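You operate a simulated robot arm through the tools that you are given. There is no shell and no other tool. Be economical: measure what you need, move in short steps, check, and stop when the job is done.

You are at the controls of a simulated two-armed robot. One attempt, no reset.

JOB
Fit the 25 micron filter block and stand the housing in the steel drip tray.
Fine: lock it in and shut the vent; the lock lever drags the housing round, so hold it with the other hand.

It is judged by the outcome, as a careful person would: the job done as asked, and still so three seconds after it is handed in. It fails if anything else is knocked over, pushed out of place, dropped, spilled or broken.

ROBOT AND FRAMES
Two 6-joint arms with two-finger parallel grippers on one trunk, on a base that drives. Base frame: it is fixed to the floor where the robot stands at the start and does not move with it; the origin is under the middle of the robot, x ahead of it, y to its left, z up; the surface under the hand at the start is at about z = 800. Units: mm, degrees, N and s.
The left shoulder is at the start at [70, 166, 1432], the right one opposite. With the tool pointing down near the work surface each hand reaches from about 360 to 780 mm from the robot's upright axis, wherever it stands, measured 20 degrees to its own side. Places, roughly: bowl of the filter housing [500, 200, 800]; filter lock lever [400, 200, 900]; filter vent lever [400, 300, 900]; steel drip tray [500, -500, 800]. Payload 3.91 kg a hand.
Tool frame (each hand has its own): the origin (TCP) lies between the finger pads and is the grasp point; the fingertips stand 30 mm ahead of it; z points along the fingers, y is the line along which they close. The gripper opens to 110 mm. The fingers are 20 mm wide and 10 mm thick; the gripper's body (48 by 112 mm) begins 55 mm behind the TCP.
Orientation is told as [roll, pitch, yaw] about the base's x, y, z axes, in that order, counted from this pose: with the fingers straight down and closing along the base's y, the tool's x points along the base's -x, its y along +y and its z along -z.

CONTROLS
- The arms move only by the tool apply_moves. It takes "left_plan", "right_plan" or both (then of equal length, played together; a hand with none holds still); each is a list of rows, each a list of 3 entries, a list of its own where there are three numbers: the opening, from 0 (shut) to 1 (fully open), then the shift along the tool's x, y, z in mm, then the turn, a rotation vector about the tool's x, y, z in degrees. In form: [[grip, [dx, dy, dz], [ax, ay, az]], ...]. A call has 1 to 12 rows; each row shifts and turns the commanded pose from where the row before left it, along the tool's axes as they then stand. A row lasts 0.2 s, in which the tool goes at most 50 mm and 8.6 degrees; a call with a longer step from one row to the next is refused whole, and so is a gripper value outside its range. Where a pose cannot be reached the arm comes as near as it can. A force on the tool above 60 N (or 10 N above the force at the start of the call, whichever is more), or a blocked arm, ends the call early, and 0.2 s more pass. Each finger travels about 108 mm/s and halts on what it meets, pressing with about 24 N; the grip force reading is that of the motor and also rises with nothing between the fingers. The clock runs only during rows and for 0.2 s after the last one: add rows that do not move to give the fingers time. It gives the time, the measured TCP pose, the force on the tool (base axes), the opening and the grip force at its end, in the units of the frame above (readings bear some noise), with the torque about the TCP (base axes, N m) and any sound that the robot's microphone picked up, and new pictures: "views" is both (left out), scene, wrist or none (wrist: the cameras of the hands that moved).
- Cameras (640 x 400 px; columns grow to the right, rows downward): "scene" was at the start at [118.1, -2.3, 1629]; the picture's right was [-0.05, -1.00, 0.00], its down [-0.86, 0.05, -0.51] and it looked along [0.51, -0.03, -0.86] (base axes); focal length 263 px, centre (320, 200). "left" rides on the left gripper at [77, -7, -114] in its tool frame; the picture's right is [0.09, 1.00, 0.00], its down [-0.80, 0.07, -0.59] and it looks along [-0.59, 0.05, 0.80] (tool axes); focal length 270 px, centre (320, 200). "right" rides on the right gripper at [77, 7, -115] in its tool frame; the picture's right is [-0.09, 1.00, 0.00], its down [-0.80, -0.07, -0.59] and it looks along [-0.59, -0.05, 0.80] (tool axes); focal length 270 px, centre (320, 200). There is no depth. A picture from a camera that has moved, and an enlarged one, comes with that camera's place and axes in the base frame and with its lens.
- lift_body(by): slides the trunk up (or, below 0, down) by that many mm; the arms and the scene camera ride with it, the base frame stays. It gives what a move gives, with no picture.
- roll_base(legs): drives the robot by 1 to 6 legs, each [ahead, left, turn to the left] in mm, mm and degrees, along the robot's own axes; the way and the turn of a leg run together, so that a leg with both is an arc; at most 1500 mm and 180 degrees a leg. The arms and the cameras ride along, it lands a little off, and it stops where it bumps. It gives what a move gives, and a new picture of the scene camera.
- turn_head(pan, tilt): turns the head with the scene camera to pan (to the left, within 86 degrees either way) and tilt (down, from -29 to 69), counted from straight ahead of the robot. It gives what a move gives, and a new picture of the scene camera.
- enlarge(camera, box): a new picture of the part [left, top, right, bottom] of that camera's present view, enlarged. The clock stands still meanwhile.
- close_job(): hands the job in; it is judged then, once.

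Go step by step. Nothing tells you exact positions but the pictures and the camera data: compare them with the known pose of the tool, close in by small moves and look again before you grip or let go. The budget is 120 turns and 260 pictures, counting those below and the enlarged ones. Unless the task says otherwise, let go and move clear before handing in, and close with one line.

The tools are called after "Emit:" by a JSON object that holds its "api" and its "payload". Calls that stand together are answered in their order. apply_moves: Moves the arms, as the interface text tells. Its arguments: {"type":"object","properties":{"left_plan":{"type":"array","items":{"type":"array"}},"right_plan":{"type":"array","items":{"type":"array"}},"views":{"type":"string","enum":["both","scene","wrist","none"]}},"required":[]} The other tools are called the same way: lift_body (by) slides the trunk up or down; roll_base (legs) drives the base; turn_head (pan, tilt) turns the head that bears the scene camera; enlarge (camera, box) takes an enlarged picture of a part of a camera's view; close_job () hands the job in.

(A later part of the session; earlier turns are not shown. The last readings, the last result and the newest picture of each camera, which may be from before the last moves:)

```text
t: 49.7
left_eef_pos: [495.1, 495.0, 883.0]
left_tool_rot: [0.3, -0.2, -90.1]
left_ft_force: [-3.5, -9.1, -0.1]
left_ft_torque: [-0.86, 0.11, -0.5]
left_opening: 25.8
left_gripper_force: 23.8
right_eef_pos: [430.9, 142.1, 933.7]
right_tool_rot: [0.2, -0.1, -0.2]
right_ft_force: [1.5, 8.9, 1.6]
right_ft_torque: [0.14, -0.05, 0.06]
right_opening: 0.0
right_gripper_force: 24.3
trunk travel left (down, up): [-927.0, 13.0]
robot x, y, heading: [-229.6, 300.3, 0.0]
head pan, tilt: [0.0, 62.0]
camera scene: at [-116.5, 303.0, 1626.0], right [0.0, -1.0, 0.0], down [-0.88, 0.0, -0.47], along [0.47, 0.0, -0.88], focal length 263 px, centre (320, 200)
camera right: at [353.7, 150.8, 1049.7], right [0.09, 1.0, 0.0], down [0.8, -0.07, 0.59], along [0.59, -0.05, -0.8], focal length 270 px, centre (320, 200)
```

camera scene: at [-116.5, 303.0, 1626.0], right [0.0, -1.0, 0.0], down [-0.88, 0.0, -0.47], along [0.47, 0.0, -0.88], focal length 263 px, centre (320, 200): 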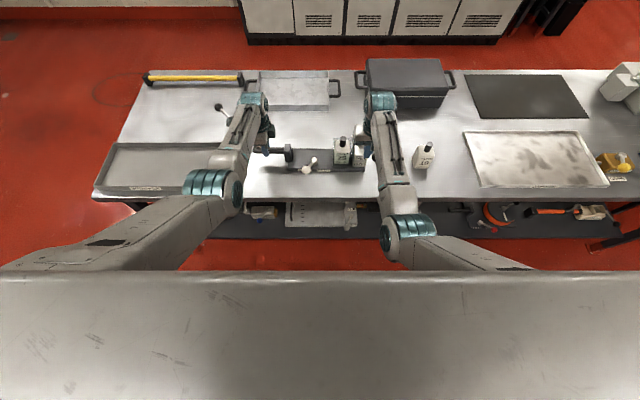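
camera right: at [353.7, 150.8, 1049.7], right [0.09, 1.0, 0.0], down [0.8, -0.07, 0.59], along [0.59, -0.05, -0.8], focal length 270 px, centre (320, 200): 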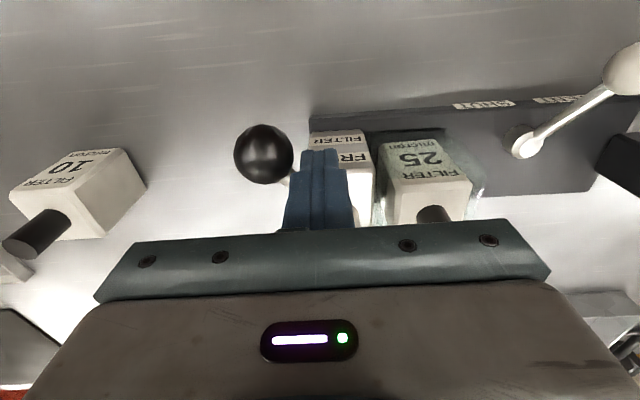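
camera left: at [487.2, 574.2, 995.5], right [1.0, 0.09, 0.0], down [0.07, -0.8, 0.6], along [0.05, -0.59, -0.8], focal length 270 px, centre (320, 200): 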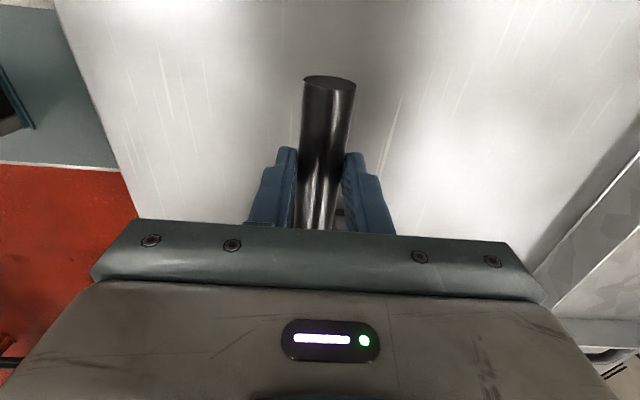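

The lever turns with about 9 N and the housing holds. Continue along the arc to near 90 degrees.

Emit:
{"api": "apply_moves", "payload": {"right_plan": [[0, [-3, -7, 0], [0, 0, 0]], [0, [-3, -7, 0], [0, 0, 0]], [0, [-5, -7, 0], [0, 0, 0]], [0, [-5, -7, 0], [0, 0, 0]], [0, [-6.5, -5, 0], [0, 0, 0]], [0, [-7, -5, 0], [0, 0, 0]], [0, [-8, -3, 0], [0, 0, 0]], [0, [-7, -3, 0], [0, 0, 0]], [0, [0, 0, 0], [0, 0, 0]]], "views": "both"}}

Emit:
{"api": "enlarge", "payload": {"camera": "scene", "box": [250, 100, 410, 200]}}

```text
t: 51.7
left_eef_pos: [495.5, 495.8, 881.8]
left_tool_rot: [0.3, -0.1, -90.1]
left_ft_force: [0.6, -10.1, -1.1]
left_ft_torque: [-0.27, -0.03, 0.49]
left_opening: 26.1
left_gripper_force: 23.6
right_eef_pos: [475.7, 101.0, 934.7]
right_tool_rot: [0.3, 0.0, 0.2]
right_ft_force: [-2.1, 9.1, -1.2]
right_ft_torque: [0.16, 0.05, 0.11]
right_opening: 0.1
right_gripper_force: 23.5
trunk travel left (down, up): [-927.0, 13.0]
robot x, y, heading: [-229.8, 299.7, -0.2]
head pan, tilt: [0.0, 62.0]
camera scene: at [-116.1, 303.1, 1625.9], right [0.0, -1.0, 0.0], down [-0.88, 0.0, -0.47], along [0.47, 0.0, -0.88], focal length 263 px, centre (320, 200)
camera right: at [398.4, 107.5, 1049.6], right [0.09, 1.0, 0.0], down [0.8, -0.07, 0.59], along [0.59, -0.05, -0.8], focal length 270 px, centre (320, 200)
```

scene: 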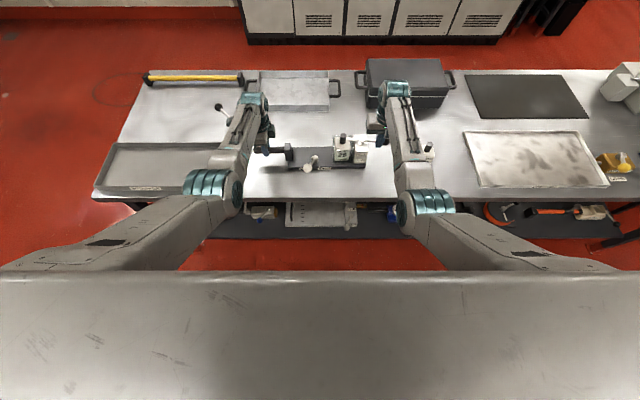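
right: 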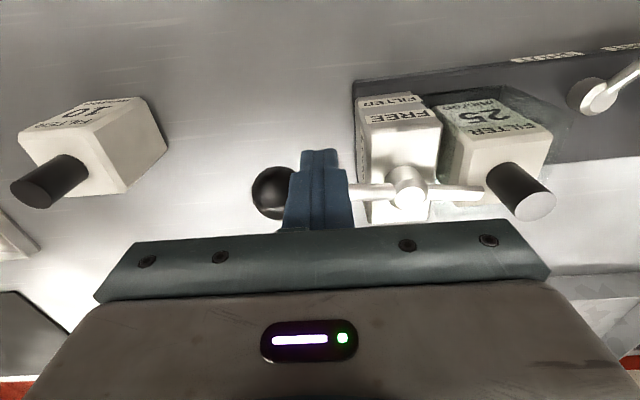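

```text
4.00 times, centred on (330, 150) of scene
camera zoom: at [-116.1, 303.1, 1625.9], right [0.0, -1.0, 0.0], down [-0.88, 0.0, -0.47], along [0.47, 0.0, -0.88], focal length 1054 px, centre (280, 400)
```

zoom: 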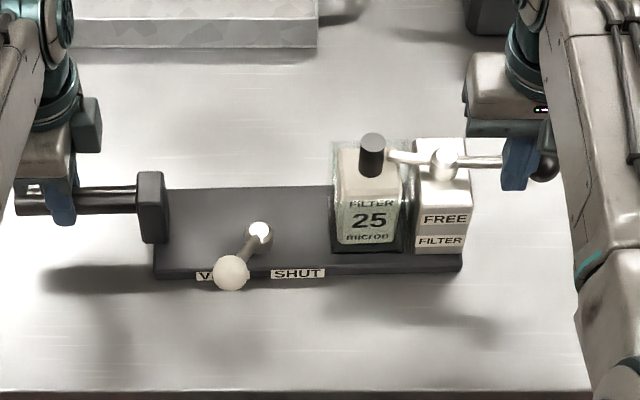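

The lever is near −y and the tail lies over the block. I'll ease y and push a little further in +x to find the stop.

Emit:
{"api": "apply_moves", "payload": {"right_plan": [[0, [-3, 4, 0], [0, 0, 0]], [0, [-3, 1, 0], [0, 0, 0]], [0, [-2, 0, 0], [0, 0, 0]], [0, [0, 0, 0], [0, 0, 0]]], "views": "wrist"}}

Emit:
{"api": "enlarge", "payload": {"camera": "right", "box": [220, 60, 580, 260]}}

```text
t: 52.7
left_eef_pos: [495.1, 498.3, 882.8]
left_tool_rot: [0.2, 0.1, -90.0]
left_ft_force: [-0.6, 4.0, 0.5]
left_ft_torque: [0.75, 0.07, 0.53]
left_opening: 26.5
left_gripper_force: 24.4
right_eef_pos: [484.2, 104.1, 934.9]
right_tool_rot: [0.2, 0.0, 0.1]
right_ft_force: [-1.6, -1.2, -0.4]
right_ft_torque: [-0.01, 0.03, -0.06]
right_opening: 0.3
right_gripper_force: 23.3
trunk travel left (down, up): [-927.0, 13.0]
robot x, y, heading: [-229.2, 299.3, -0.2]
head pan, tilt: [0.0, 62.0]
camera right: at [406.3, 112.4, 1050.2], right [0.09, 1.0, 0.0], down [0.8, -0.07, 0.6], along [0.59, -0.05, -0.8], focal length 270 px, centre (320, 200)
```

right: 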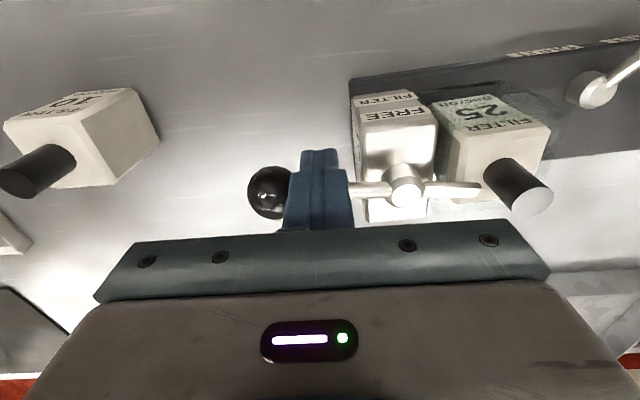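

```text
1.78 times, centred on (400, 160) of right
camera zoom: at [406.3, 112.4, 1050.2], right [0.09, 1.0, 0.0], down [0.8, -0.07, 0.6], along [0.59, -0.05, -0.8], focal length 480 px, centre (178, 271)
```

zoom: 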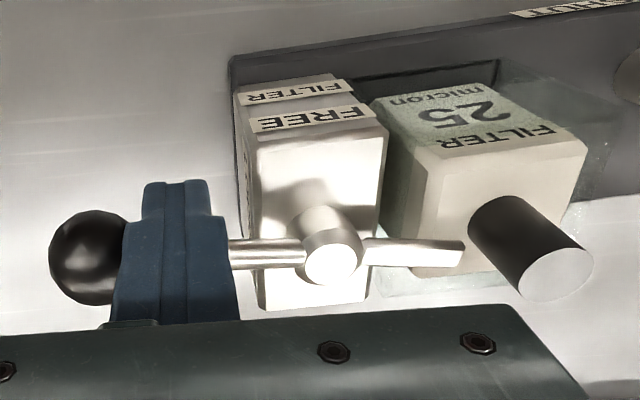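

It still moves easily; push on in small steps until resistance rises.

Emit:
{"api": "apply_moves", "payload": {"right_plan": [[0, [-3, 0, 0], [0, 0, 0]], [0, [-3, 0, 0], [0, 0, 0]], [0, [-2, 0, 0], [0, 0, 0]], [0, [0, 0, 0], [0, 0, 0]]], "views": "wrist"}}

Emit:
{"api": "enlarge", "payload": {"camera": "right", "box": [220, 60, 580, 260]}}

Emit:
{"api": "enlarge", "payload": {"camera": "scene", "box": [300, 110, 400, 180]}}

```text
t: 53.7
left_eef_pos: [493.6, 496.6, 881.9]
left_tool_rot: [0.2, -0.2, -90.2]
left_ft_force: [0.7, -1.4, -0.8]
left_ft_torque: [-0.34, -0.04, 0.54]
left_opening: 26.8
left_gripper_force: 24.0
right_eef_pos: [491.1, 103.3, 935.0]
right_tool_rot: [0.2, 0.0, 0.0]
right_ft_force: [-4.5, 2.2, 1.3]
right_ft_torque: [0.03, 0.08, -0.03]
right_opening: 0.1
right_gripper_force: 23.9
trunk travel left (down, up): [-927.0, 13.0]
robot x, y, heading: [-232.6, 301.6, -0.1]
head pan, tilt: [0.0, 62.0]
camera right: at [414.0, 112.0, 1049.9], right [0.09, 1.0, 0.0], down [0.8, -0.07, 0.59], along [0.59, -0.05, -0.8], focal length 270 px, centre (320, 200)
```

right: 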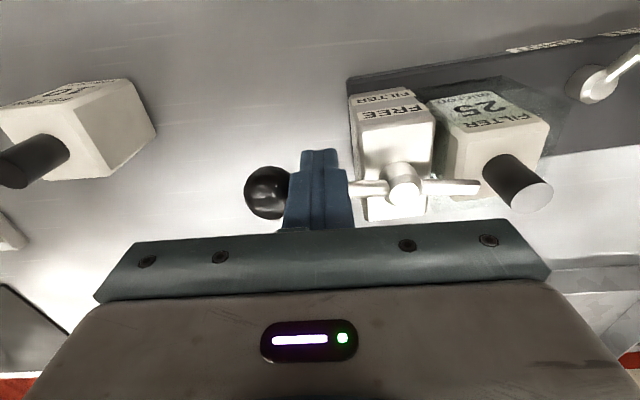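

```text
1.78 times, centred on (400, 160) of right
camera zoom: at [414.0, 112.0, 1049.9], right [0.09, 1.0, 0.0], down [0.8, -0.07, 0.59], along [0.59, -0.05, -0.8], focal length 480 px, centre (178, 271)
```

zoom: 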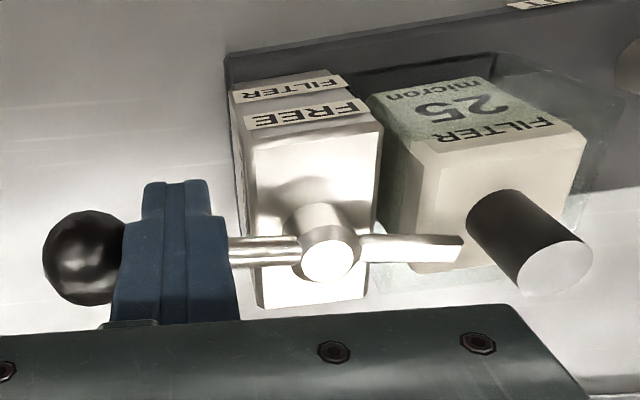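

```text
5.71 times, centred on (350, 145) of scene
camera zoom: at [-117.0, 303.1, 1626.0], right [0.0, -1.0, 0.0], down [-0.88, 0.0, -0.47], along [0.47, 0.0, -0.88], focal length 1505 px, centre (149, 514)
```

zoom: 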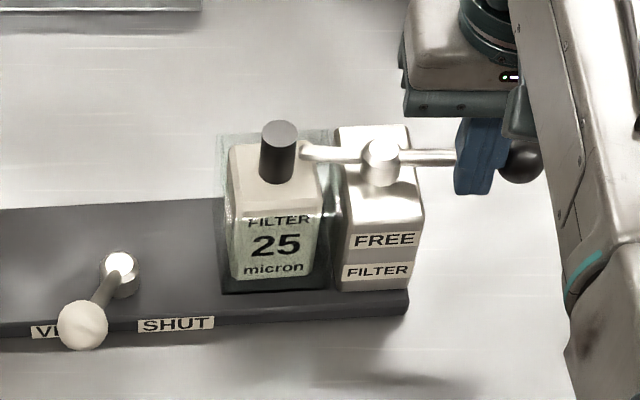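

Analysis shows the last push swung the housing about 3.5° around the left grip while the lever stands about 80° relative to it. A pure couple is better: I'll straddle the pivot with the right fingers and twist. First back off, rise, centre over the pivot (516, 158), yaw −45°.

Emit:
{"api": "apply_moves", "payload": {"right_plan": [[0, [8, 0, 0], [0, 0, 0]], [0, [0, 0, -30], [0, 0, 0]], [0, [0, 0, -35], [0, 0, 0]], [0.62, [-16, 27, 0], [0, 0, 0]], [0.62, [-17, 28, 0], [0, 0, 0]], [0.62, [0, 0, 0], [0, 0, 7.5]], [0.62, [0, 0, 0], [0, 0, 7.5]], [0.62, [0, 0, 0], [0, 0, 7.5]], [0.62, [0, 0, 0], [0, 0, 7.5]], [0.62, [0, 0, 0], [0, 0, 7.5]], [0.62, [0, 0, 0], [0, 0, 7.5]], [0.62, [0, 0, 0], [0, 0, 0]]], "views": "both"}}

Emit:
{"api": "enlarge", "payload": {"camera": "scene", "box": [250, 90, 410, 190]}}

```text
t: 56.3
left_eef_pos: [494.8, 495.8, 882.8]
left_tool_rot: [0.3, 0.0, -90.2]
left_ft_force: [2.8, -0.2, 3.5]
left_ft_torque: [0.03, -0.08, 0.51]
left_opening: 26.6
left_gripper_force: 24.5
right_eef_pos: [516.4, 159.2, 999.4]
right_tool_rot: [0.2, 0.2, -45.2]
right_ft_force: [-0.3, -0.7, -0.1]
right_ft_torque: [-0.02, -0.01, -0.02]
right_opening: 68.2
right_gripper_force: 0.1
trunk travel left (down, up): [-927.0, 13.0]
robot x, y, heading: [-234.4, 304.7, -0.1]
head pan, tilt: [0.0, 62.0]
camera scene: at [-116.1, 302.7, 1626.0], right [0.0, -1.0, 0.0], down [-0.88, 0.0, -0.47], along [0.47, 0.0, -0.88], focal length 263 px, centre (320, 200)
camera right: at [466.9, 219.3, 1114.9], right [0.77, 0.64, 0.0], down [0.52, -0.62, 0.59], along [0.38, -0.45, -0.81], focal length 270 px, centre (320, 200)
```

scene: 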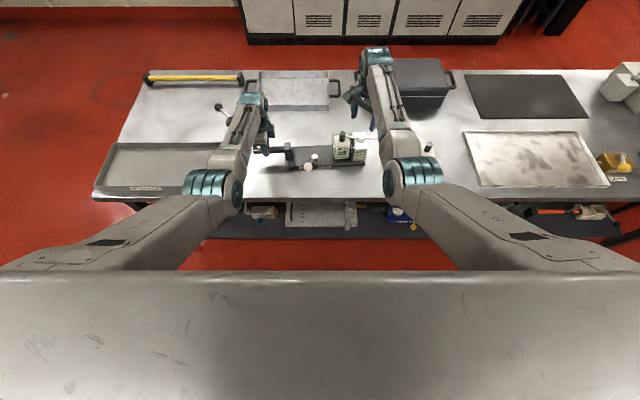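
right: 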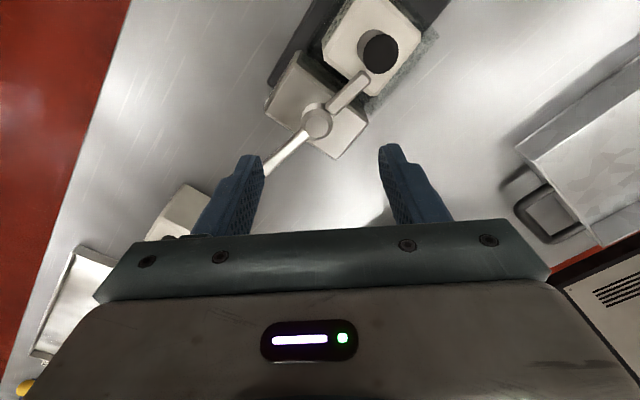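

```text
4.00 times, centred on (330, 140) of scene
camera zoom: at [-116.1, 302.7, 1626.0], right [0.0, -1.0, 0.0], down [-0.88, 0.0, -0.47], along [0.47, 0.0, -0.88], focal length 1054 px, centre (280, 440)
```

zoom: 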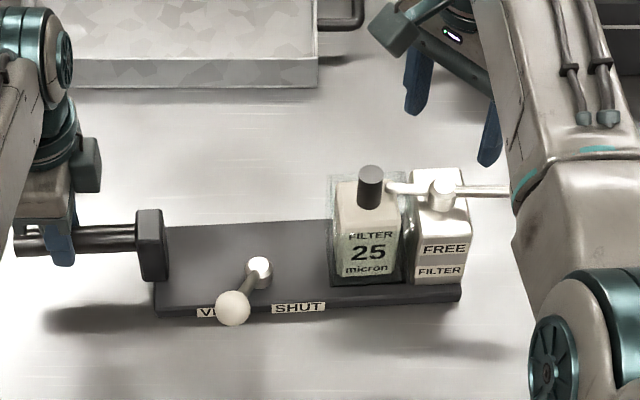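

Pivot confirmed near (515, 160). Lower with tips at about 907 (just above the glass rim), then twist gently toward lock.

Emit:
{"api": "apply_moves", "payload": {"right_plan": [[0.62, [1, 0, 25], [0, 0, 0]], [0.62, [0, 0, 25], [0, 0, 0]], [0.62, [0, 0, 12], [0, 0, 0]], [0.62, [0, 0, 0], [0, 0, -7.5]], [0.62, [0, 0, 0], [0, 0, 0]]], "views": "both"}}

Emit:
{"api": "enlarge", "payload": {"camera": "scene", "box": [290, 90, 410, 170]}}

```text
t: 57.5
left_eef_pos: [495.7, 496.4, 881.5]
left_tool_rot: [0.4, 0.0, -90.1]
left_ft_force: [3.3, 0.2, 4.6]
left_ft_torque: [0.05, -0.1, 0.55]
left_opening: 26.4
left_gripper_force: 24.4
right_eef_pos: [516.7, 161.5, 938.1]
right_tool_rot: [0.2, 0.1, -37.3]
right_ft_force: [0.0, -0.1, 0.6]
right_ft_torque: [-0.03, -0.03, -0.01]
right_opening: 67.9
right_gripper_force: 0.1
trunk travel left (down, up): [-927.0, 13.0]
robot x, y, heading: [-236.0, 303.3, -0.2]
head pan, tilt: [0.0, 62.0]
camera scene: at [-116.3, 302.8, 1626.0], right [0.0, -1.0, 0.0], down [-0.88, 0.0, -0.47], along [0.47, 0.0, -0.88], focal length 263 px, centre (320, 200)
camera right: at [458.9, 213.5, 1053.5], right [0.68, 0.74, 0.0], down [0.59, -0.55, 0.59], along [0.44, -0.4, -0.81], focal length 270 px, centre (320, 200)
```

scene: 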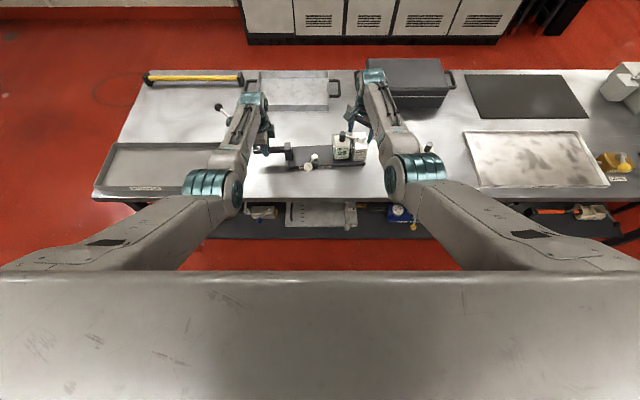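
right: 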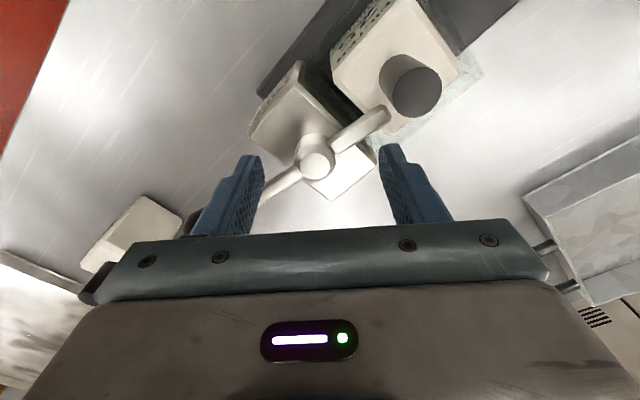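

```text
5.00 times, centred on (350, 130) of scene
camera zoom: at [-116.3, 302.8, 1626.0], right [0.0, -1.0, 0.0], down [-0.88, 0.0, -0.47], along [0.47, 0.0, -0.88], focal length 1317 px, centre (170, 550)
```

zoom: 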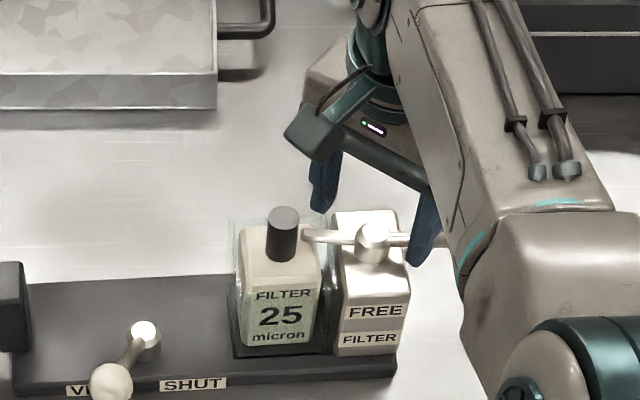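

Positioned properly. Twist in +yaw by about 16° in small steps, watching force and torque.

Emit:
{"api": "apply_moves", "payload": {"right_plan": [[0.62, [0, 0, 0], [0, 0, -4]], [0.62, [0, 0, 0], [0, 0, -4]], [0.62, [0, 0, 0], [0, 0, -4]], [0.62, [0, 0, 0], [0, 0, -4]], [0.62, [0, 0, 0], [0, 0, 0]]], "views": "wrist"}}

Emit:
{"api": "enlarge", "payload": {"camera": "scene", "box": [290, 90, 410, 170]}}

```text
t: 58.7
left_eef_pos: [492.5, 496.3, 881.1]
left_tool_rot: [0.1, -0.1, -90.2]
left_ft_force: [0.0, -3.5, -0.8]
left_ft_torque: [-0.16, -0.16, 0.48]
left_opening: 27.3
left_gripper_force: 24.3
right_eef_pos: [516.2, 160.2, 937.9]
right_tool_rot: [0.1, 0.0, -21.4]
right_ft_force: [-5.2, 2.8, 0.5]
right_ft_torque: [0.07, 0.13, -0.16]
right_opening: 67.9
right_gripper_force: 0.1
trunk travel left (down, up): [-927.0, 13.0]
robot x, y, heading: [-237.1, 301.2, 0.0]
head pan, tilt: [0.0, 62.0]
camera right: at [445.5, 195.6, 1053.6], right [0.45, 0.9, 0.0], down [0.72, -0.36, 0.59], along [0.53, -0.26, -0.8], focal length 270 px, centre (320, 200)
```

right: 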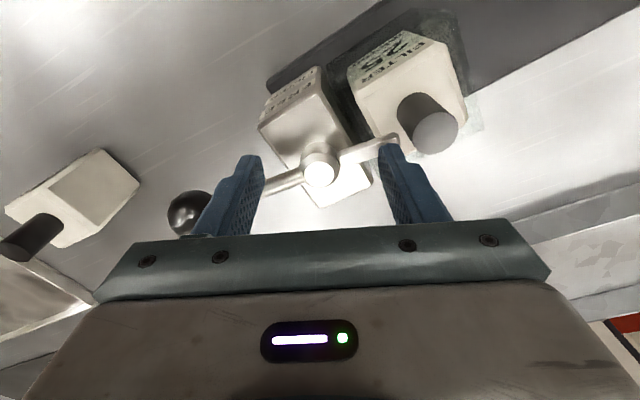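

```text
5.00 times, centred on (350, 130) of scene
camera zoom: at [-117.5, 302.9, 1626.0], right [0.0, -1.0, 0.0], down [-0.88, 0.0, -0.47], along [0.47, 0.0, -0.88], focal length 1317 px, centre (170, 550)
```

zoom: 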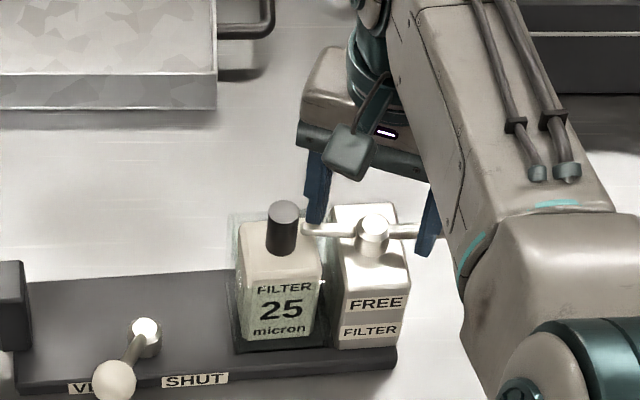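

Only the near finger is pressing, shoving the housing. I'll shift the hand −x 5 mm so the other finger bears on the tail, then twist further.

Emit:
{"api": "apply_moves", "payload": {"right_plan": [[0.62, [4.7, -1.8, 0], [0, 0, 0]], [0.62, [2.8, -1, 0], [0, 0, -3]], [0.62, [0, 0, 0], [0, 0, -3]], [0.62, [0, 0, 0], [0, 0, 0]]], "views": "wrist"}}

Emit:
{"api": "enlarge", "payload": {"camera": "scene", "box": [290, 90, 410, 170]}}

```text
t: 59.7
left_eef_pos: [495.0, 496.1, 882.7]
left_tool_rot: [0.3, 0.1, -90.1]
left_ft_force: [1.7, -1.3, 1.9]
left_ft_torque: [0.11, -0.03, 0.53]
left_opening: 27.2
left_gripper_force: 23.7
right_eef_pos: [509.0, 160.9, 938.4]
right_tool_rot: [0.3, 0.1, -15.4]
right_ft_force: [0.4, 0.0, 0.9]
right_ft_torque: [0.0, 0.02, 0.01]
right_opening: 68.0
right_gripper_force: 0.0
trunk travel left (down, up): [-927.0, 13.0]
robot x, y, heading: [-233.5, 298.3, -0.0]
head pan, tilt: [0.0, 62.0]
camera right: at [435.2, 188.0, 1053.0], right [0.35, 0.94, 0.0], down [0.75, -0.28, 0.59], along [0.56, -0.2, -0.8], focal length 270 px, centre (320, 200)
```

right: 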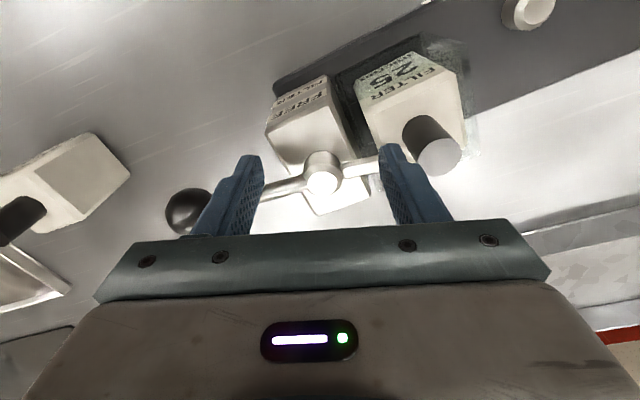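

```text
5.00 times, centred on (350, 130) of scene
camera zoom: at [-116.1, 302.4, 1626.0], right [0.0, -1.0, 0.0], down [-0.88, 0.0, -0.47], along [0.47, 0.0, -0.88], focal length 1317 px, centre (170, 550)
```

zoom: 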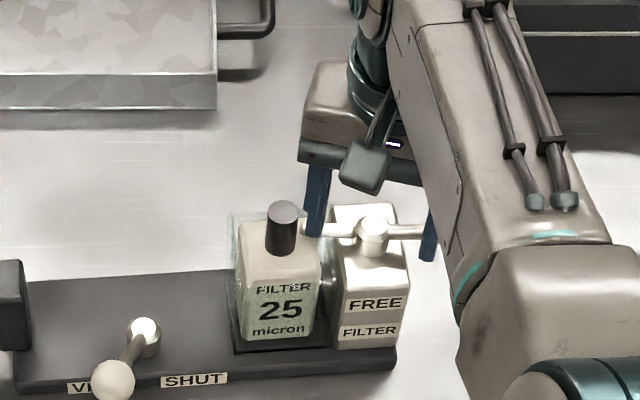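

The far finger rides above the tail, so it isn't engaging. I'll rise, turn back to −55°, narrow the opening to stay over the post, and go lower (tips about 898).

Emit:
{"api": "apply_moves", "payload": {"right_plan": [[0.62, [-10, 0.5, -20], [0, 0, 0]], [0.43, [0, 0, 0], [0, 0, 8]], [0.43, [0, 0, 0], [0, 0, 8]], [0.43, [0, 0, 0], [0, 0, 8]], [0.43, [0, 0, 0], [0, 0, 8]], [0.43, [0, 0, 0], [0, 0, 8]], [0.43, [0, 0, 15], [0, 0, 0]], [0.43, [0, 0, 8], [0, 0, 0]], [0.43, [0, 0, 7], [0, 0, 0]], [0.43, [0, 0, 0], [0, 0, 0]]], "views": "wrist"}}

Emit:
{"api": "enlarge", "payload": {"camera": "scene", "box": [290, 90, 410, 170]}}

Emit:
{"api": "enlarge", "payload": {"camera": "right", "box": [180, 60, 460, 260]}}

```text
t: 61.9
left_eef_pos: [495.3, 496.5, 882.5]
left_tool_rot: [0.3, -0.1, -90.0]
left_ft_force: [3.1, -0.1, 3.7]
left_ft_torque: [0.03, -0.07, 0.54]
left_opening: 27.3
left_gripper_force: 23.9
right_eef_pos: [517.4, 158.0, 927.2]
right_tool_rot: [0.2, 0.2, -55.5]
right_ft_force: [-0.3, 0.1, -0.3]
right_ft_torque: [0.0, 0.0, -0.02]
right_opening: 47.3
right_gripper_force: 0.0
trunk travel left (down, up): [-927.0, 13.0]
robot x, y, heading: [-231.5, 304.1, 0.1]
head pan, tilt: [0.0, 62.0]
camera right: at [479.7, 226.1, 1042.6], right [0.87, 0.49, 0.0], down [0.4, -0.7, 0.59], along [0.29, -0.51, -0.81], focal length 270 px, centre (320, 200)
```

right: 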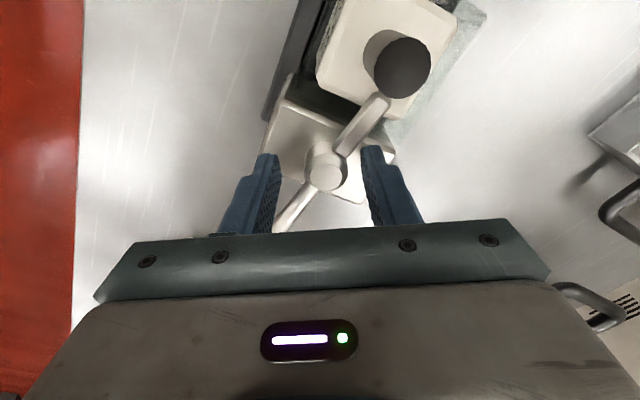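

```text
5.00 times, centred on (350, 130) of scene
camera zoom: at [-116.2, 302.7, 1626.0], right [0.0, -1.0, 0.0], down [-0.88, 0.0, -0.47], along [0.47, 0.0, -0.88], focal length 1317 px, centre (170, 550)
```

zoom: 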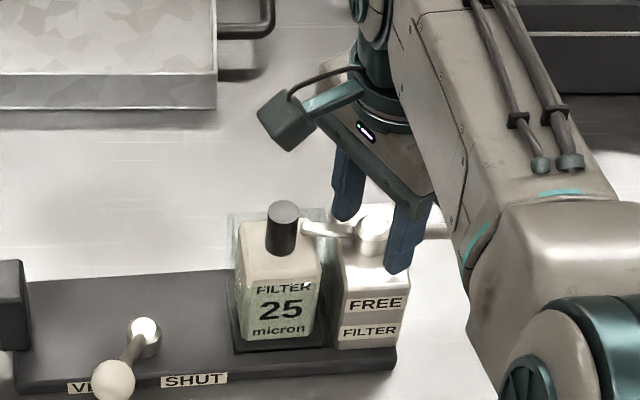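

```text
2.00 times, centred on (320, 160) of right
camera zoom: at [479.7, 226.1, 1042.6], right [0.87, 0.49, 0.0], down [0.4, -0.7, 0.59], along [0.29, -0.51, -0.81], focal length 541 px, centre (320, 280)
```

zoom: 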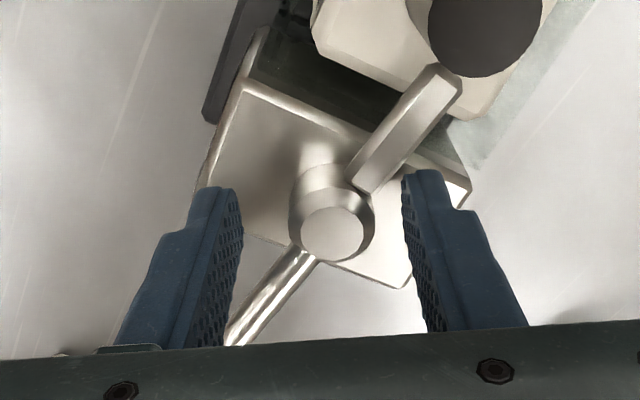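

Clear view: centre offset about 4 mm. Recentre and twist 20°.

Emit:
{"api": "apply_moves", "payload": {"right_plan": [[0.43, [-0.6, 4.4, 0], [0, 0, 0]], [0.43, [0, 0, 0], [0, 0, -5]], [0.43, [0, 0, 0], [0, 0, -5]], [0.43, [0, 0, 0], [0, 0, -5]], [0.43, [0, 0, 0], [0, 0, -5]], [0.43, [0, 0, 0], [0, 0, 0]]], "views": "wrist"}}

Emit:
{"api": "enlarge", "payload": {"camera": "right", "box": [180, 60, 460, 260]}}

```text
t: 63.3
left_eef_pos: [494.0, 496.6, 882.3]
left_tool_rot: [0.2, 0.0, -90.1]
left_ft_force: [-10.5, 0.7, 11.1]
left_ft_torque: [-0.5, 0.16, 0.45]
left_opening: 27.3
left_gripper_force: 23.5
right_eef_pos: [522.9, 158.3, 928.0]
right_tool_rot: [0.4, 0.0, -35.7]
right_ft_force: [13.6, 1.2, -5.7]
right_ft_torque: [-0.14, -0.57, -4.52]
right_opening: 57.2
right_gripper_force: 9.7
trunk travel left (down, up): [-927.0, 13.0]
robot x, y, heading: [-232.8, 302.8, -0.2]
head pan, tilt: [0.0, 62.0]
camera right: at [463.0, 210.7, 1043.5], right [0.65, 0.76, 0.0], down [0.61, -0.53, 0.59], along [0.45, -0.38, -0.8], focal length 270 px, centre (320, 200)
```

right: 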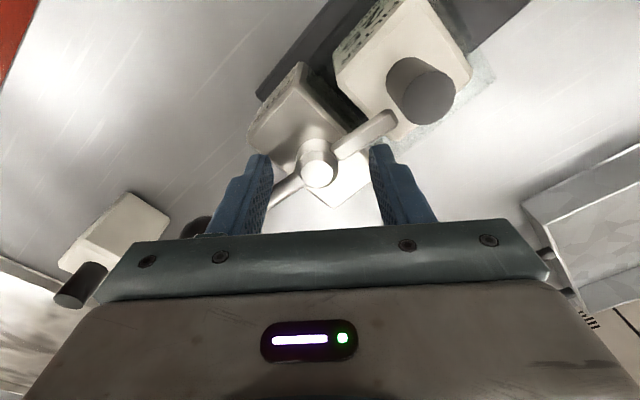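

```text
2.00 times, centred on (320, 160) of right
camera zoom: at [463.0, 210.7, 1043.5], right [0.65, 0.76, 0.0], down [0.61, -0.53, 0.59], along [0.45, -0.38, -0.8], focal length 541 px, centre (320, 280)
```

zoom: 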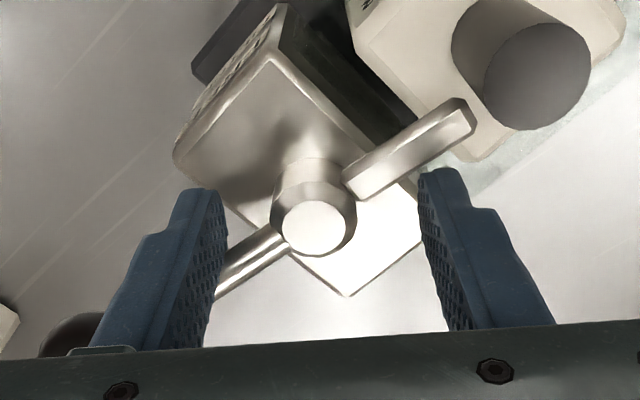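

The wrist torque jumped to 4.5 N·m: the lever is hard against its stop, and its shaft now runs parallel to the post's short edge, i.e. locked. Back off the twist, rise clear, and look.

Emit:
{"api": "apply_moves", "payload": {"right_plan": [[0.43, [0, 0, 0], [0, 0, 6]], [0.43, [0, 0, 0], [0, 0, 8]], [0.43, [0, 0, 0], [0, 0, 4]], [0.43, [0, 0, -30], [0, 0, 0]], [0.43, [0, 0, -40], [0, 0, 0]], [0.43, [0, 0, 0], [0, 0, 0]]], "views": "both"}}

Emit:
{"api": "enlarge", "payload": {"camera": "right", "box": [180, 0, 480, 200]}}

Emit:
{"api": "enlarge", "payload": {"camera": "scene", "box": [250, 90, 410, 190]}}

```text
t: 64.7
left_eef_pos: [494.3, 496.1, 882.2]
left_tool_rot: [0.3, 0.1, -90.2]
left_ft_force: [-0.1, 0.0, 2.6]
left_ft_torque: [0.02, -0.08, 0.54]
left_opening: 27.0
left_gripper_force: 23.8
right_eef_pos: [522.1, 159.7, 998.1]
right_tool_rot: [0.1, 0.2, -53.5]
right_ft_force: [0.1, 1.0, 0.0]
right_ft_torque: [0.01, 0.0, -0.01]
right_opening: 47.2
right_gripper_force: 0.0
trunk travel left (down, up): [-927.0, 13.0]
robot x, y, heading: [-228.1, 300.2, -0.1]
head pan, tilt: [0.0, 62.0]
camera scene: at [-116.4, 302.9, 1626.0], right [0.0, -1.0, 0.0], down [-0.88, 0.0, -0.47], along [0.47, 0.0, -0.88], focal length 263 px, centre (320, 200)
camera right: at [480.9, 226.6, 1113.5], right [0.85, 0.52, 0.0], down [0.42, -0.69, 0.59], along [0.31, -0.5, -0.81], focal length 270 px, centre (320, 200)
```

scene: 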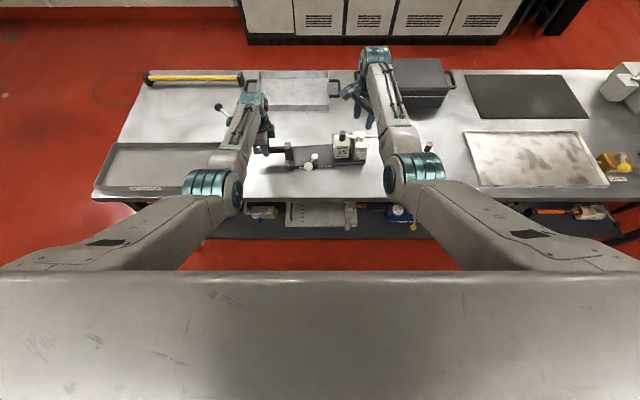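
right: 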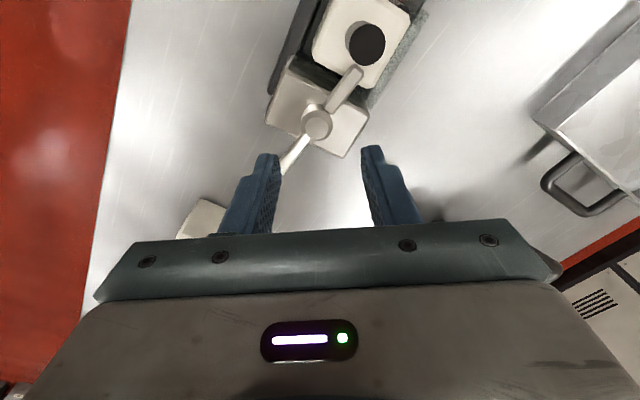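

```text
2.00 times, centred on (330, 100) of right
camera zoom: at [480.9, 226.6, 1113.5], right [0.85, 0.52, 0.0], down [0.42, -0.69, 0.59], along [0.31, -0.5, -0.81], focal length 541 px, centre (300, 400)
```

zoom: 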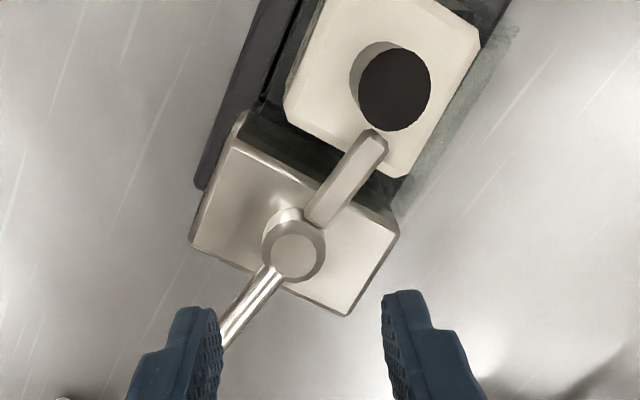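

```text
4.00 times, centred on (330, 140) of scene
camera zoom: at [-116.4, 302.9, 1626.0], right [0.0, -1.0, 0.0], down [-0.88, 0.0, -0.47], along [0.47, 0.0, -0.88], focal length 1054 px, centre (280, 440)
```

zoom: 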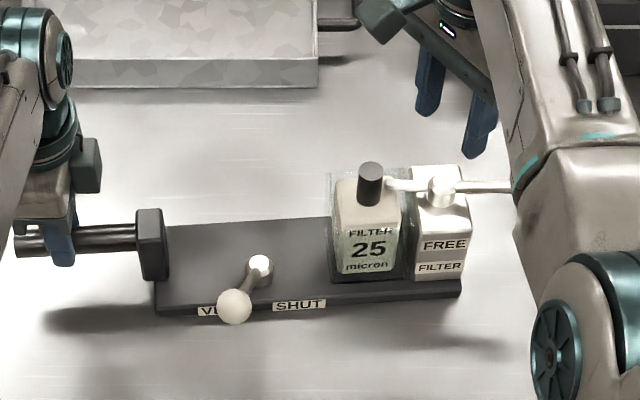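

The lever didn't move at all under 4.5 N·m, so it's at its LOCKED stop. Next the vent: I'll turn the right hand back to yaw 0, closed, and carry it high to the VENT side of the vent lever.

Emit:
{"api": "apply_moves", "payload": {"right_plan": [[0, [0, 0, 0], [0, 0, -7.7]], [0, [0, 0, 0], [0, 0, -7.7]], [0, [0, 0, 0], [0, 0, -7.7]], [0, [0, 0, 0], [0, 0, -7.6]], [0, [0, 0, 0], [0, 0, -7.6]], [0, [0, 0, 0], [0, 0, -7.6]], [0, [0, 0, 0], [0, 0, -7.6]], [0, [10, 35, 0], [0, 0, 0]], [0, [10, 35, 0], [0, 0, 0]], [0, [10, 35, 0], [0, 0, 0]], [0, [0, 0, 0], [0, 0, 0]]], "views": "both"}}

```text
t: 67.1
left_eef_pos: [494.8, 496.5, 881.6]
left_tool_rot: [0.2, 0.0, -90.1]
left_ft_force: [1.5, -0.5, 1.0]
left_ft_torque: [-0.6, -0.13, 0.49]
left_opening: 26.8
left_gripper_force: 23.8
right_eef_pos: [491.4, 265.2, 997.0]
right_tool_rot: [0.1, -0.1, 0.1]
right_ft_force: [-0.7, -0.4, 0.4]
right_ft_torque: [0.03, 0.0, -0.01]
right_opening: 0.0
right_gripper_force: 24.2
trunk travel left (down, up): [-927.0, 13.0]
robot x, y, heading: [-232.5, 299.8, 0.0]
head pan, tilt: [0.0, 62.0]
camera scene: at [-115.9, 302.7, 1625.9], right [0.0, -1.0, 0.0], down [-0.88, 0.0, -0.47], along [0.47, 0.0, -0.88], focal length 263 px, centre (320, 200)
camera right: at [414.4, 272.4, 1112.2], right [0.09, 1.0, 0.0], down [0.8, -0.07, 0.59], along [0.59, -0.05, -0.8], focal length 270 px, centre (320, 200)
```

scene: 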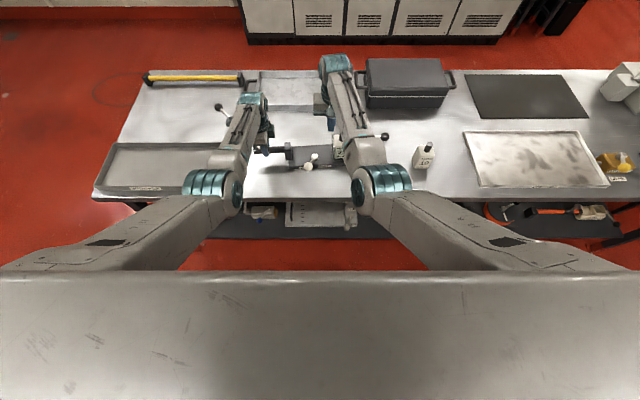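
right: 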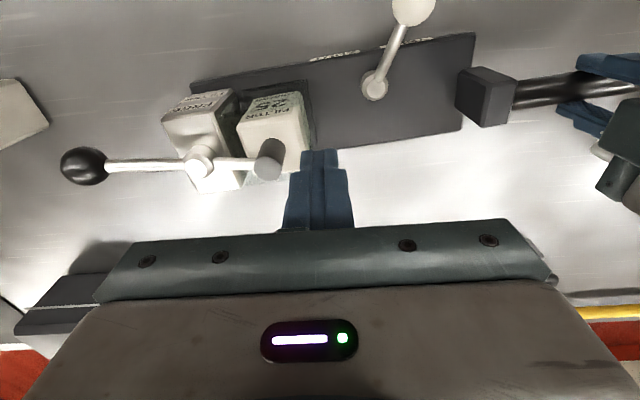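

Vent pivot (487, 320), shaft at about (450, 333). Move to the +y side at (442, 368) and check.

Emit:
{"api": "apply_moves", "payload": {"right_plan": [[0, [12, 26, 0], [0, 0, 0]], [0, [12, 26, 0], [0, 0, 0]], [0, [12, 26, 5], [0, 0, 0]], [0, [13, 25, 10], [0, 0, 0]], [0, [0, 0, 15], [0, 0, 0]], [0, [0, 0, 0], [0, 0, 0]]], "views": "both"}}

```text
t: 68.5
left_eef_pos: [495.0, 496.9, 882.1]
left_tool_rot: [0.2, 0.0, -90.1]
left_ft_force: [1.1, 0.9, 1.0]
left_ft_torque: [0.08, -0.04, 0.55]
left_opening: 26.8
left_gripper_force: 24.3
right_eef_pos: [467.7, 339.5, 959.2]
right_tool_rot: [0.2, 0.0, 0.0]
right_ft_force: [-0.9, 0.3, -0.3]
right_ft_torque: [0.0, 0.0, 0.02]
right_opening: 0.0
right_gripper_force: 24.2
right hand out of reach, approached as far as the arm can: row 3, 4
trunk travel left (down, up): [-927.0, 13.0]
robot x, y, heading: [-234.3, 299.5, 0.0]
head pan, tilt: [0.0, 62.0]
camera scene: at [-116.3, 303.2, 1626.0], right [0.0, -1.0, 0.0], down [-0.88, 0.0, -0.47], along [0.47, 0.0, -0.88], focal length 263 px, centre (320, 200)
camera right: at [389.8, 346.9, 1073.5], right [0.09, 1.0, 0.0], down [0.8, -0.07, 0.6], along [0.59, -0.05, -0.8], focal length 270 px, centre (320, 200)
```

scene: 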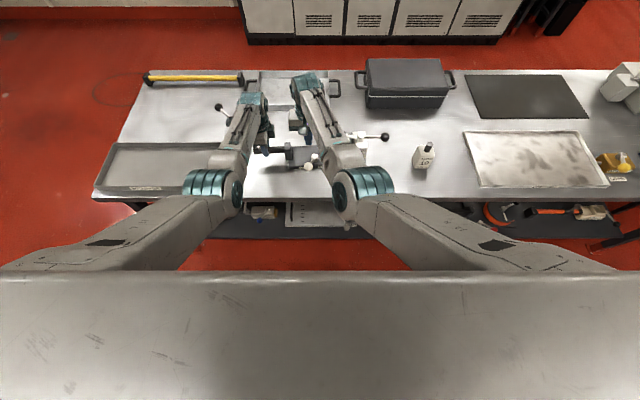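
right: 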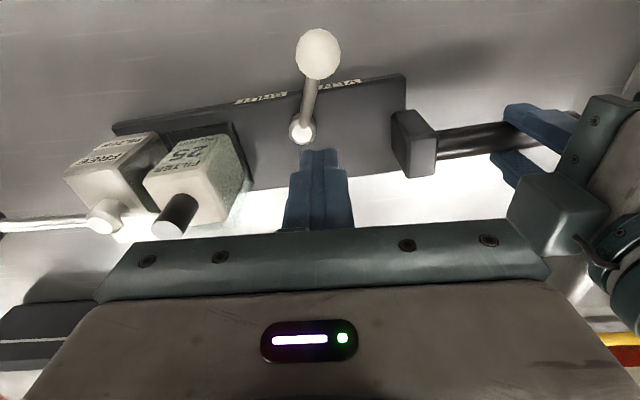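

The pose is just out of reach with yaw 0. I'll try turning the right hand +25° along its arm direction and moving over again.

Emit:
{"api": "apply_moves", "payload": {"right_plan": [[0, [0, 0, 0], [0, 0, -8.4]], [0, [0, 0, 0], [0, 0, -8.4]], [0, [0, 0, 0], [0, 0, -8.4]], [0, [0, 0, 0], [0, 0, 0]], [0, [20, 0, 0], [0, 0, 0]], [0, [0, 17, 0], [0, 0, 0]], [0, [5, 15, 0], [0, 0, 0]], [0, [0, 0, 0], [0, 0, 0]]], "views": "both"}}

```text
t: 70.3
left_eef_pos: [495.0, 495.2, 883.5]
left_tool_rot: [0.2, 0.0, -90.0]
left_ft_force: [0.2, 0.5, 0.2]
left_ft_torque: [0.06, 0.0, 0.52]
left_opening: 27.2
left_gripper_force: 23.7
right_eef_pos: [461.9, 314.9, 958.0]
right_tool_rot: [-1.1, -0.4, 24.4]
right_ft_force: [0.3, -0.4, 0.5]
right_ft_torque: [-0.04, -0.01, 0.0]
right_opening: 0.0
right_gripper_force: 23.8
right hand out of reach, approached as far as the arm can: row 6, 7
trunk travel left (down, up): [-927.0, 13.0]
robot x, y, heading: [-230.7, 304.7, 0.1]
head pan, tilt: [0.0, 62.0]
camera scene: at [-116.3, 303.2, 1626.0], right [0.0, -1.0, 0.0], down [-0.88, 0.0, -0.47], along [0.47, 0.0, -0.88], focal length 263 px, centre (320, 200)
camera right: at [386.7, 292.8, 1072.2], right [-0.33, 0.94, -0.02], down [0.75, 0.27, 0.6], along [0.57, 0.19, -0.8], focal length 270 px, centre (320, 200)
```

scene: 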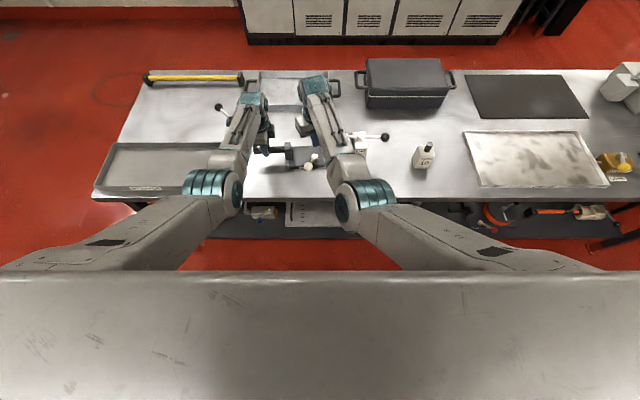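
right: 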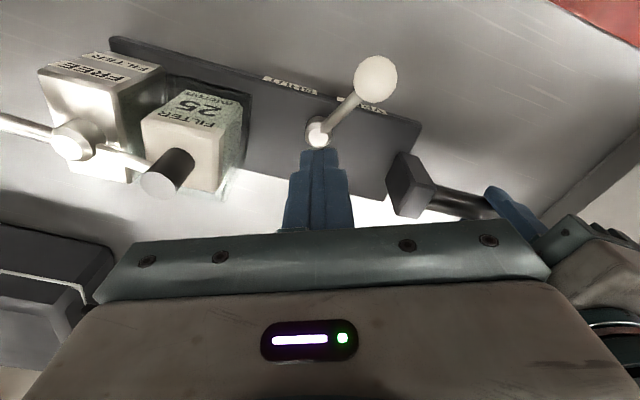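

Positive yaw makes it worse, so I'll try negative yaw (−40°).

Emit:
{"api": "apply_moves", "payload": {"right_plan": [[0, [0, 0, 0], [0, 0, 8.2]], [0, [0, 0, 0], [0, 0, 8.2]], [0, [0, 0, 0], [0, 0, 8]], [0, [0, 0, 0], [0, 0, 8]], [0, [0, 0, 0], [0, 0, 8]], [0, [0, 0, 0], [0, 0, 8]], [0, [0, 0, 0], [0, 0, 8]], [0, [0, 0, 0], [0, 0, 8]], [0, [16, 9, 0], [0, 0, 0]], [0, [16, 9, 0], [0, 0, 0]], [0, [16, 9, 0], [0, 0, 0]], [0, [0, 0, 0], [0, 0, 0]]], "views": "both"}}

```text
t: 72.9
left_eef_pos: [493.2, 496.5, 882.1]
left_tool_rot: [0.2, 0.0, -90.1]
left_ft_force: [0.6, 0.4, 0.9]
left_ft_torque: [0.02, -0.04, 0.47]
left_opening: 27.0
left_gripper_force: 24.4
right_eef_pos: [461.9, 341.4, 939.6]
right_tool_rot: [0.0, -0.1, -39.4]
right_ft_force: [-1.4, 0.1, -0.4]
right_ft_torque: [0.04, -0.01, 0.02]
right_opening: 0.0
right_gripper_force: 24.1
right hand out of reach, approached as far as the arm can: row 9, 10, 11
trunk travel left (down, up): [-927.0, 13.0]
robot x, y, heading: [-230.0, 301.1, -0.2]
head pan, tilt: [0.0, 62.0]
camera scene: at [-116.1, 303.1, 1625.9], right [0.0, -1.0, 0.0], down [-0.88, 0.0, -0.47], along [0.47, 0.0, -0.88], focal length 263 px, centre (320, 200)
camera right: at [406.6, 396.8, 1054.4], right [0.7, 0.71, 0.0], down [0.57, -0.56, 0.59], along [0.42, -0.42, -0.8], focal length 270 px, centre (320, 200)
```

scene: 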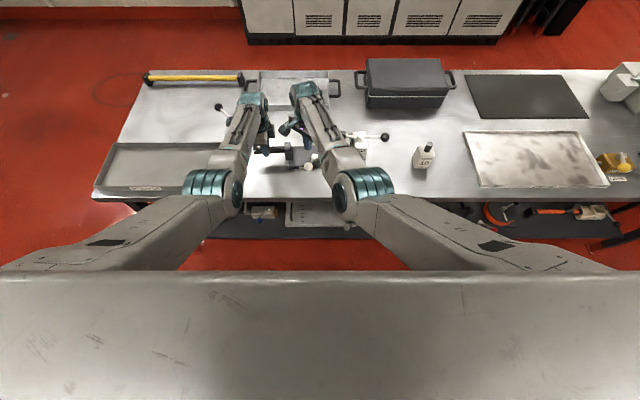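
right: 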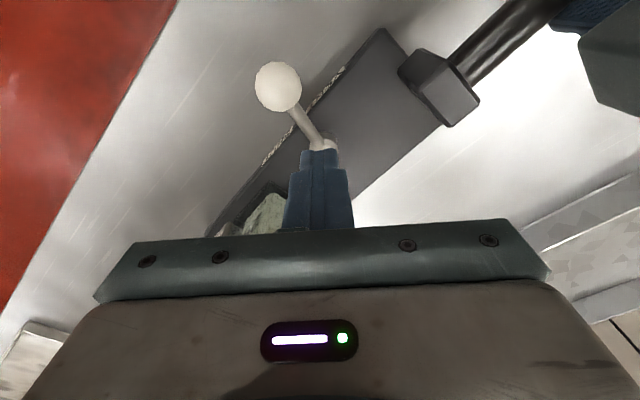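

The right arm can't go that far inward from here. I'll release the rod, raise both hands, and shift the base 120 mm left, then regrip.

Emit:
{"api": "apply_moves", "payload": {"right_plan": [[0, [-32, -19, 0], [0, 0, 0]], [0, [-32, -19, -10], [0, 0, 0]], [0, [0, 0, -20], [0, 0, 0]], [0, [0, 0, -20], [0, 0, 0]], [0, [0, 0, 0], [0, 0, -8]], [0, [0, 0, 0], [0, 0, -8]], [0, [0, 0, 0], [0, 0, -8]], [0, [0, 0, 0], [0, 0, -8]], [0, [0, 0, 0], [0, 0, -7.4]], [0, [0, 0, 0], [0, 0, 0]]], "left_plan": [[0.7, [0, 0, 0], [0, 0, 0]], [0.7, [0, 0, 0], [0, 0, 0]], [0.7, [0, 0, -25], [0, 0, 0]], [0.7, [0, 0, -30], [0, 0, 0]], [0.7, [0, 0, -30], [0, 0, 0]], [0.7, [0, 0, 0], [0, 0, 0]], [0.7, [0, 0, 0], [0, 0, 0]], [0.7, [0, 0, 0], [0, 0, 0]], [0.7, [0, 0, 0], [0, 0, 0]], [0.7, [0, 0, 0], [0, 0, 0]]], "views": "scene"}}

```text
t: 75.1
left_eef_pos: [494.2, 496.7, 967.4]
left_tool_rot: [0.3, 0.0, -90.1]
left_ft_force: [0.3, 0.4, 0.2]
left_ft_torque: [-0.03, 0.01, -0.01]
left_opening: 77.1
left_gripper_force: 0.1
right_eef_pos: [485.0, 277.9, 990.3]
right_tool_rot: [0.2, -0.1, 0.3]
right_ft_force: [0.3, 0.6, 0.6]
right_ft_torque: [-0.01, -0.01, -0.01]
right_opening: 0.0
right_gripper_force: 23.8
trunk travel left (down, up): [-927.0, 13.0]
robot x, y, heading: [-228.0, 303.2, -0.2]
head pan, tilt: [0.0, 62.0]
camera scene: at [-116.3, 303.2, 1626.0], right [0.0, -1.0, 0.0], down [-0.88, 0.0, -0.47], along [0.47, 0.0, -0.88], focal length 263 px, centre (320, 200)
```

scene: 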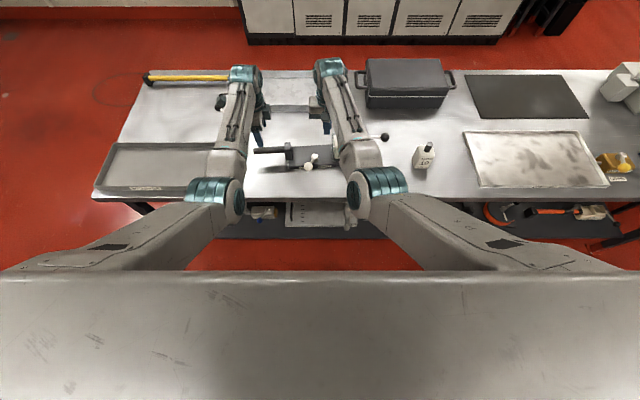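

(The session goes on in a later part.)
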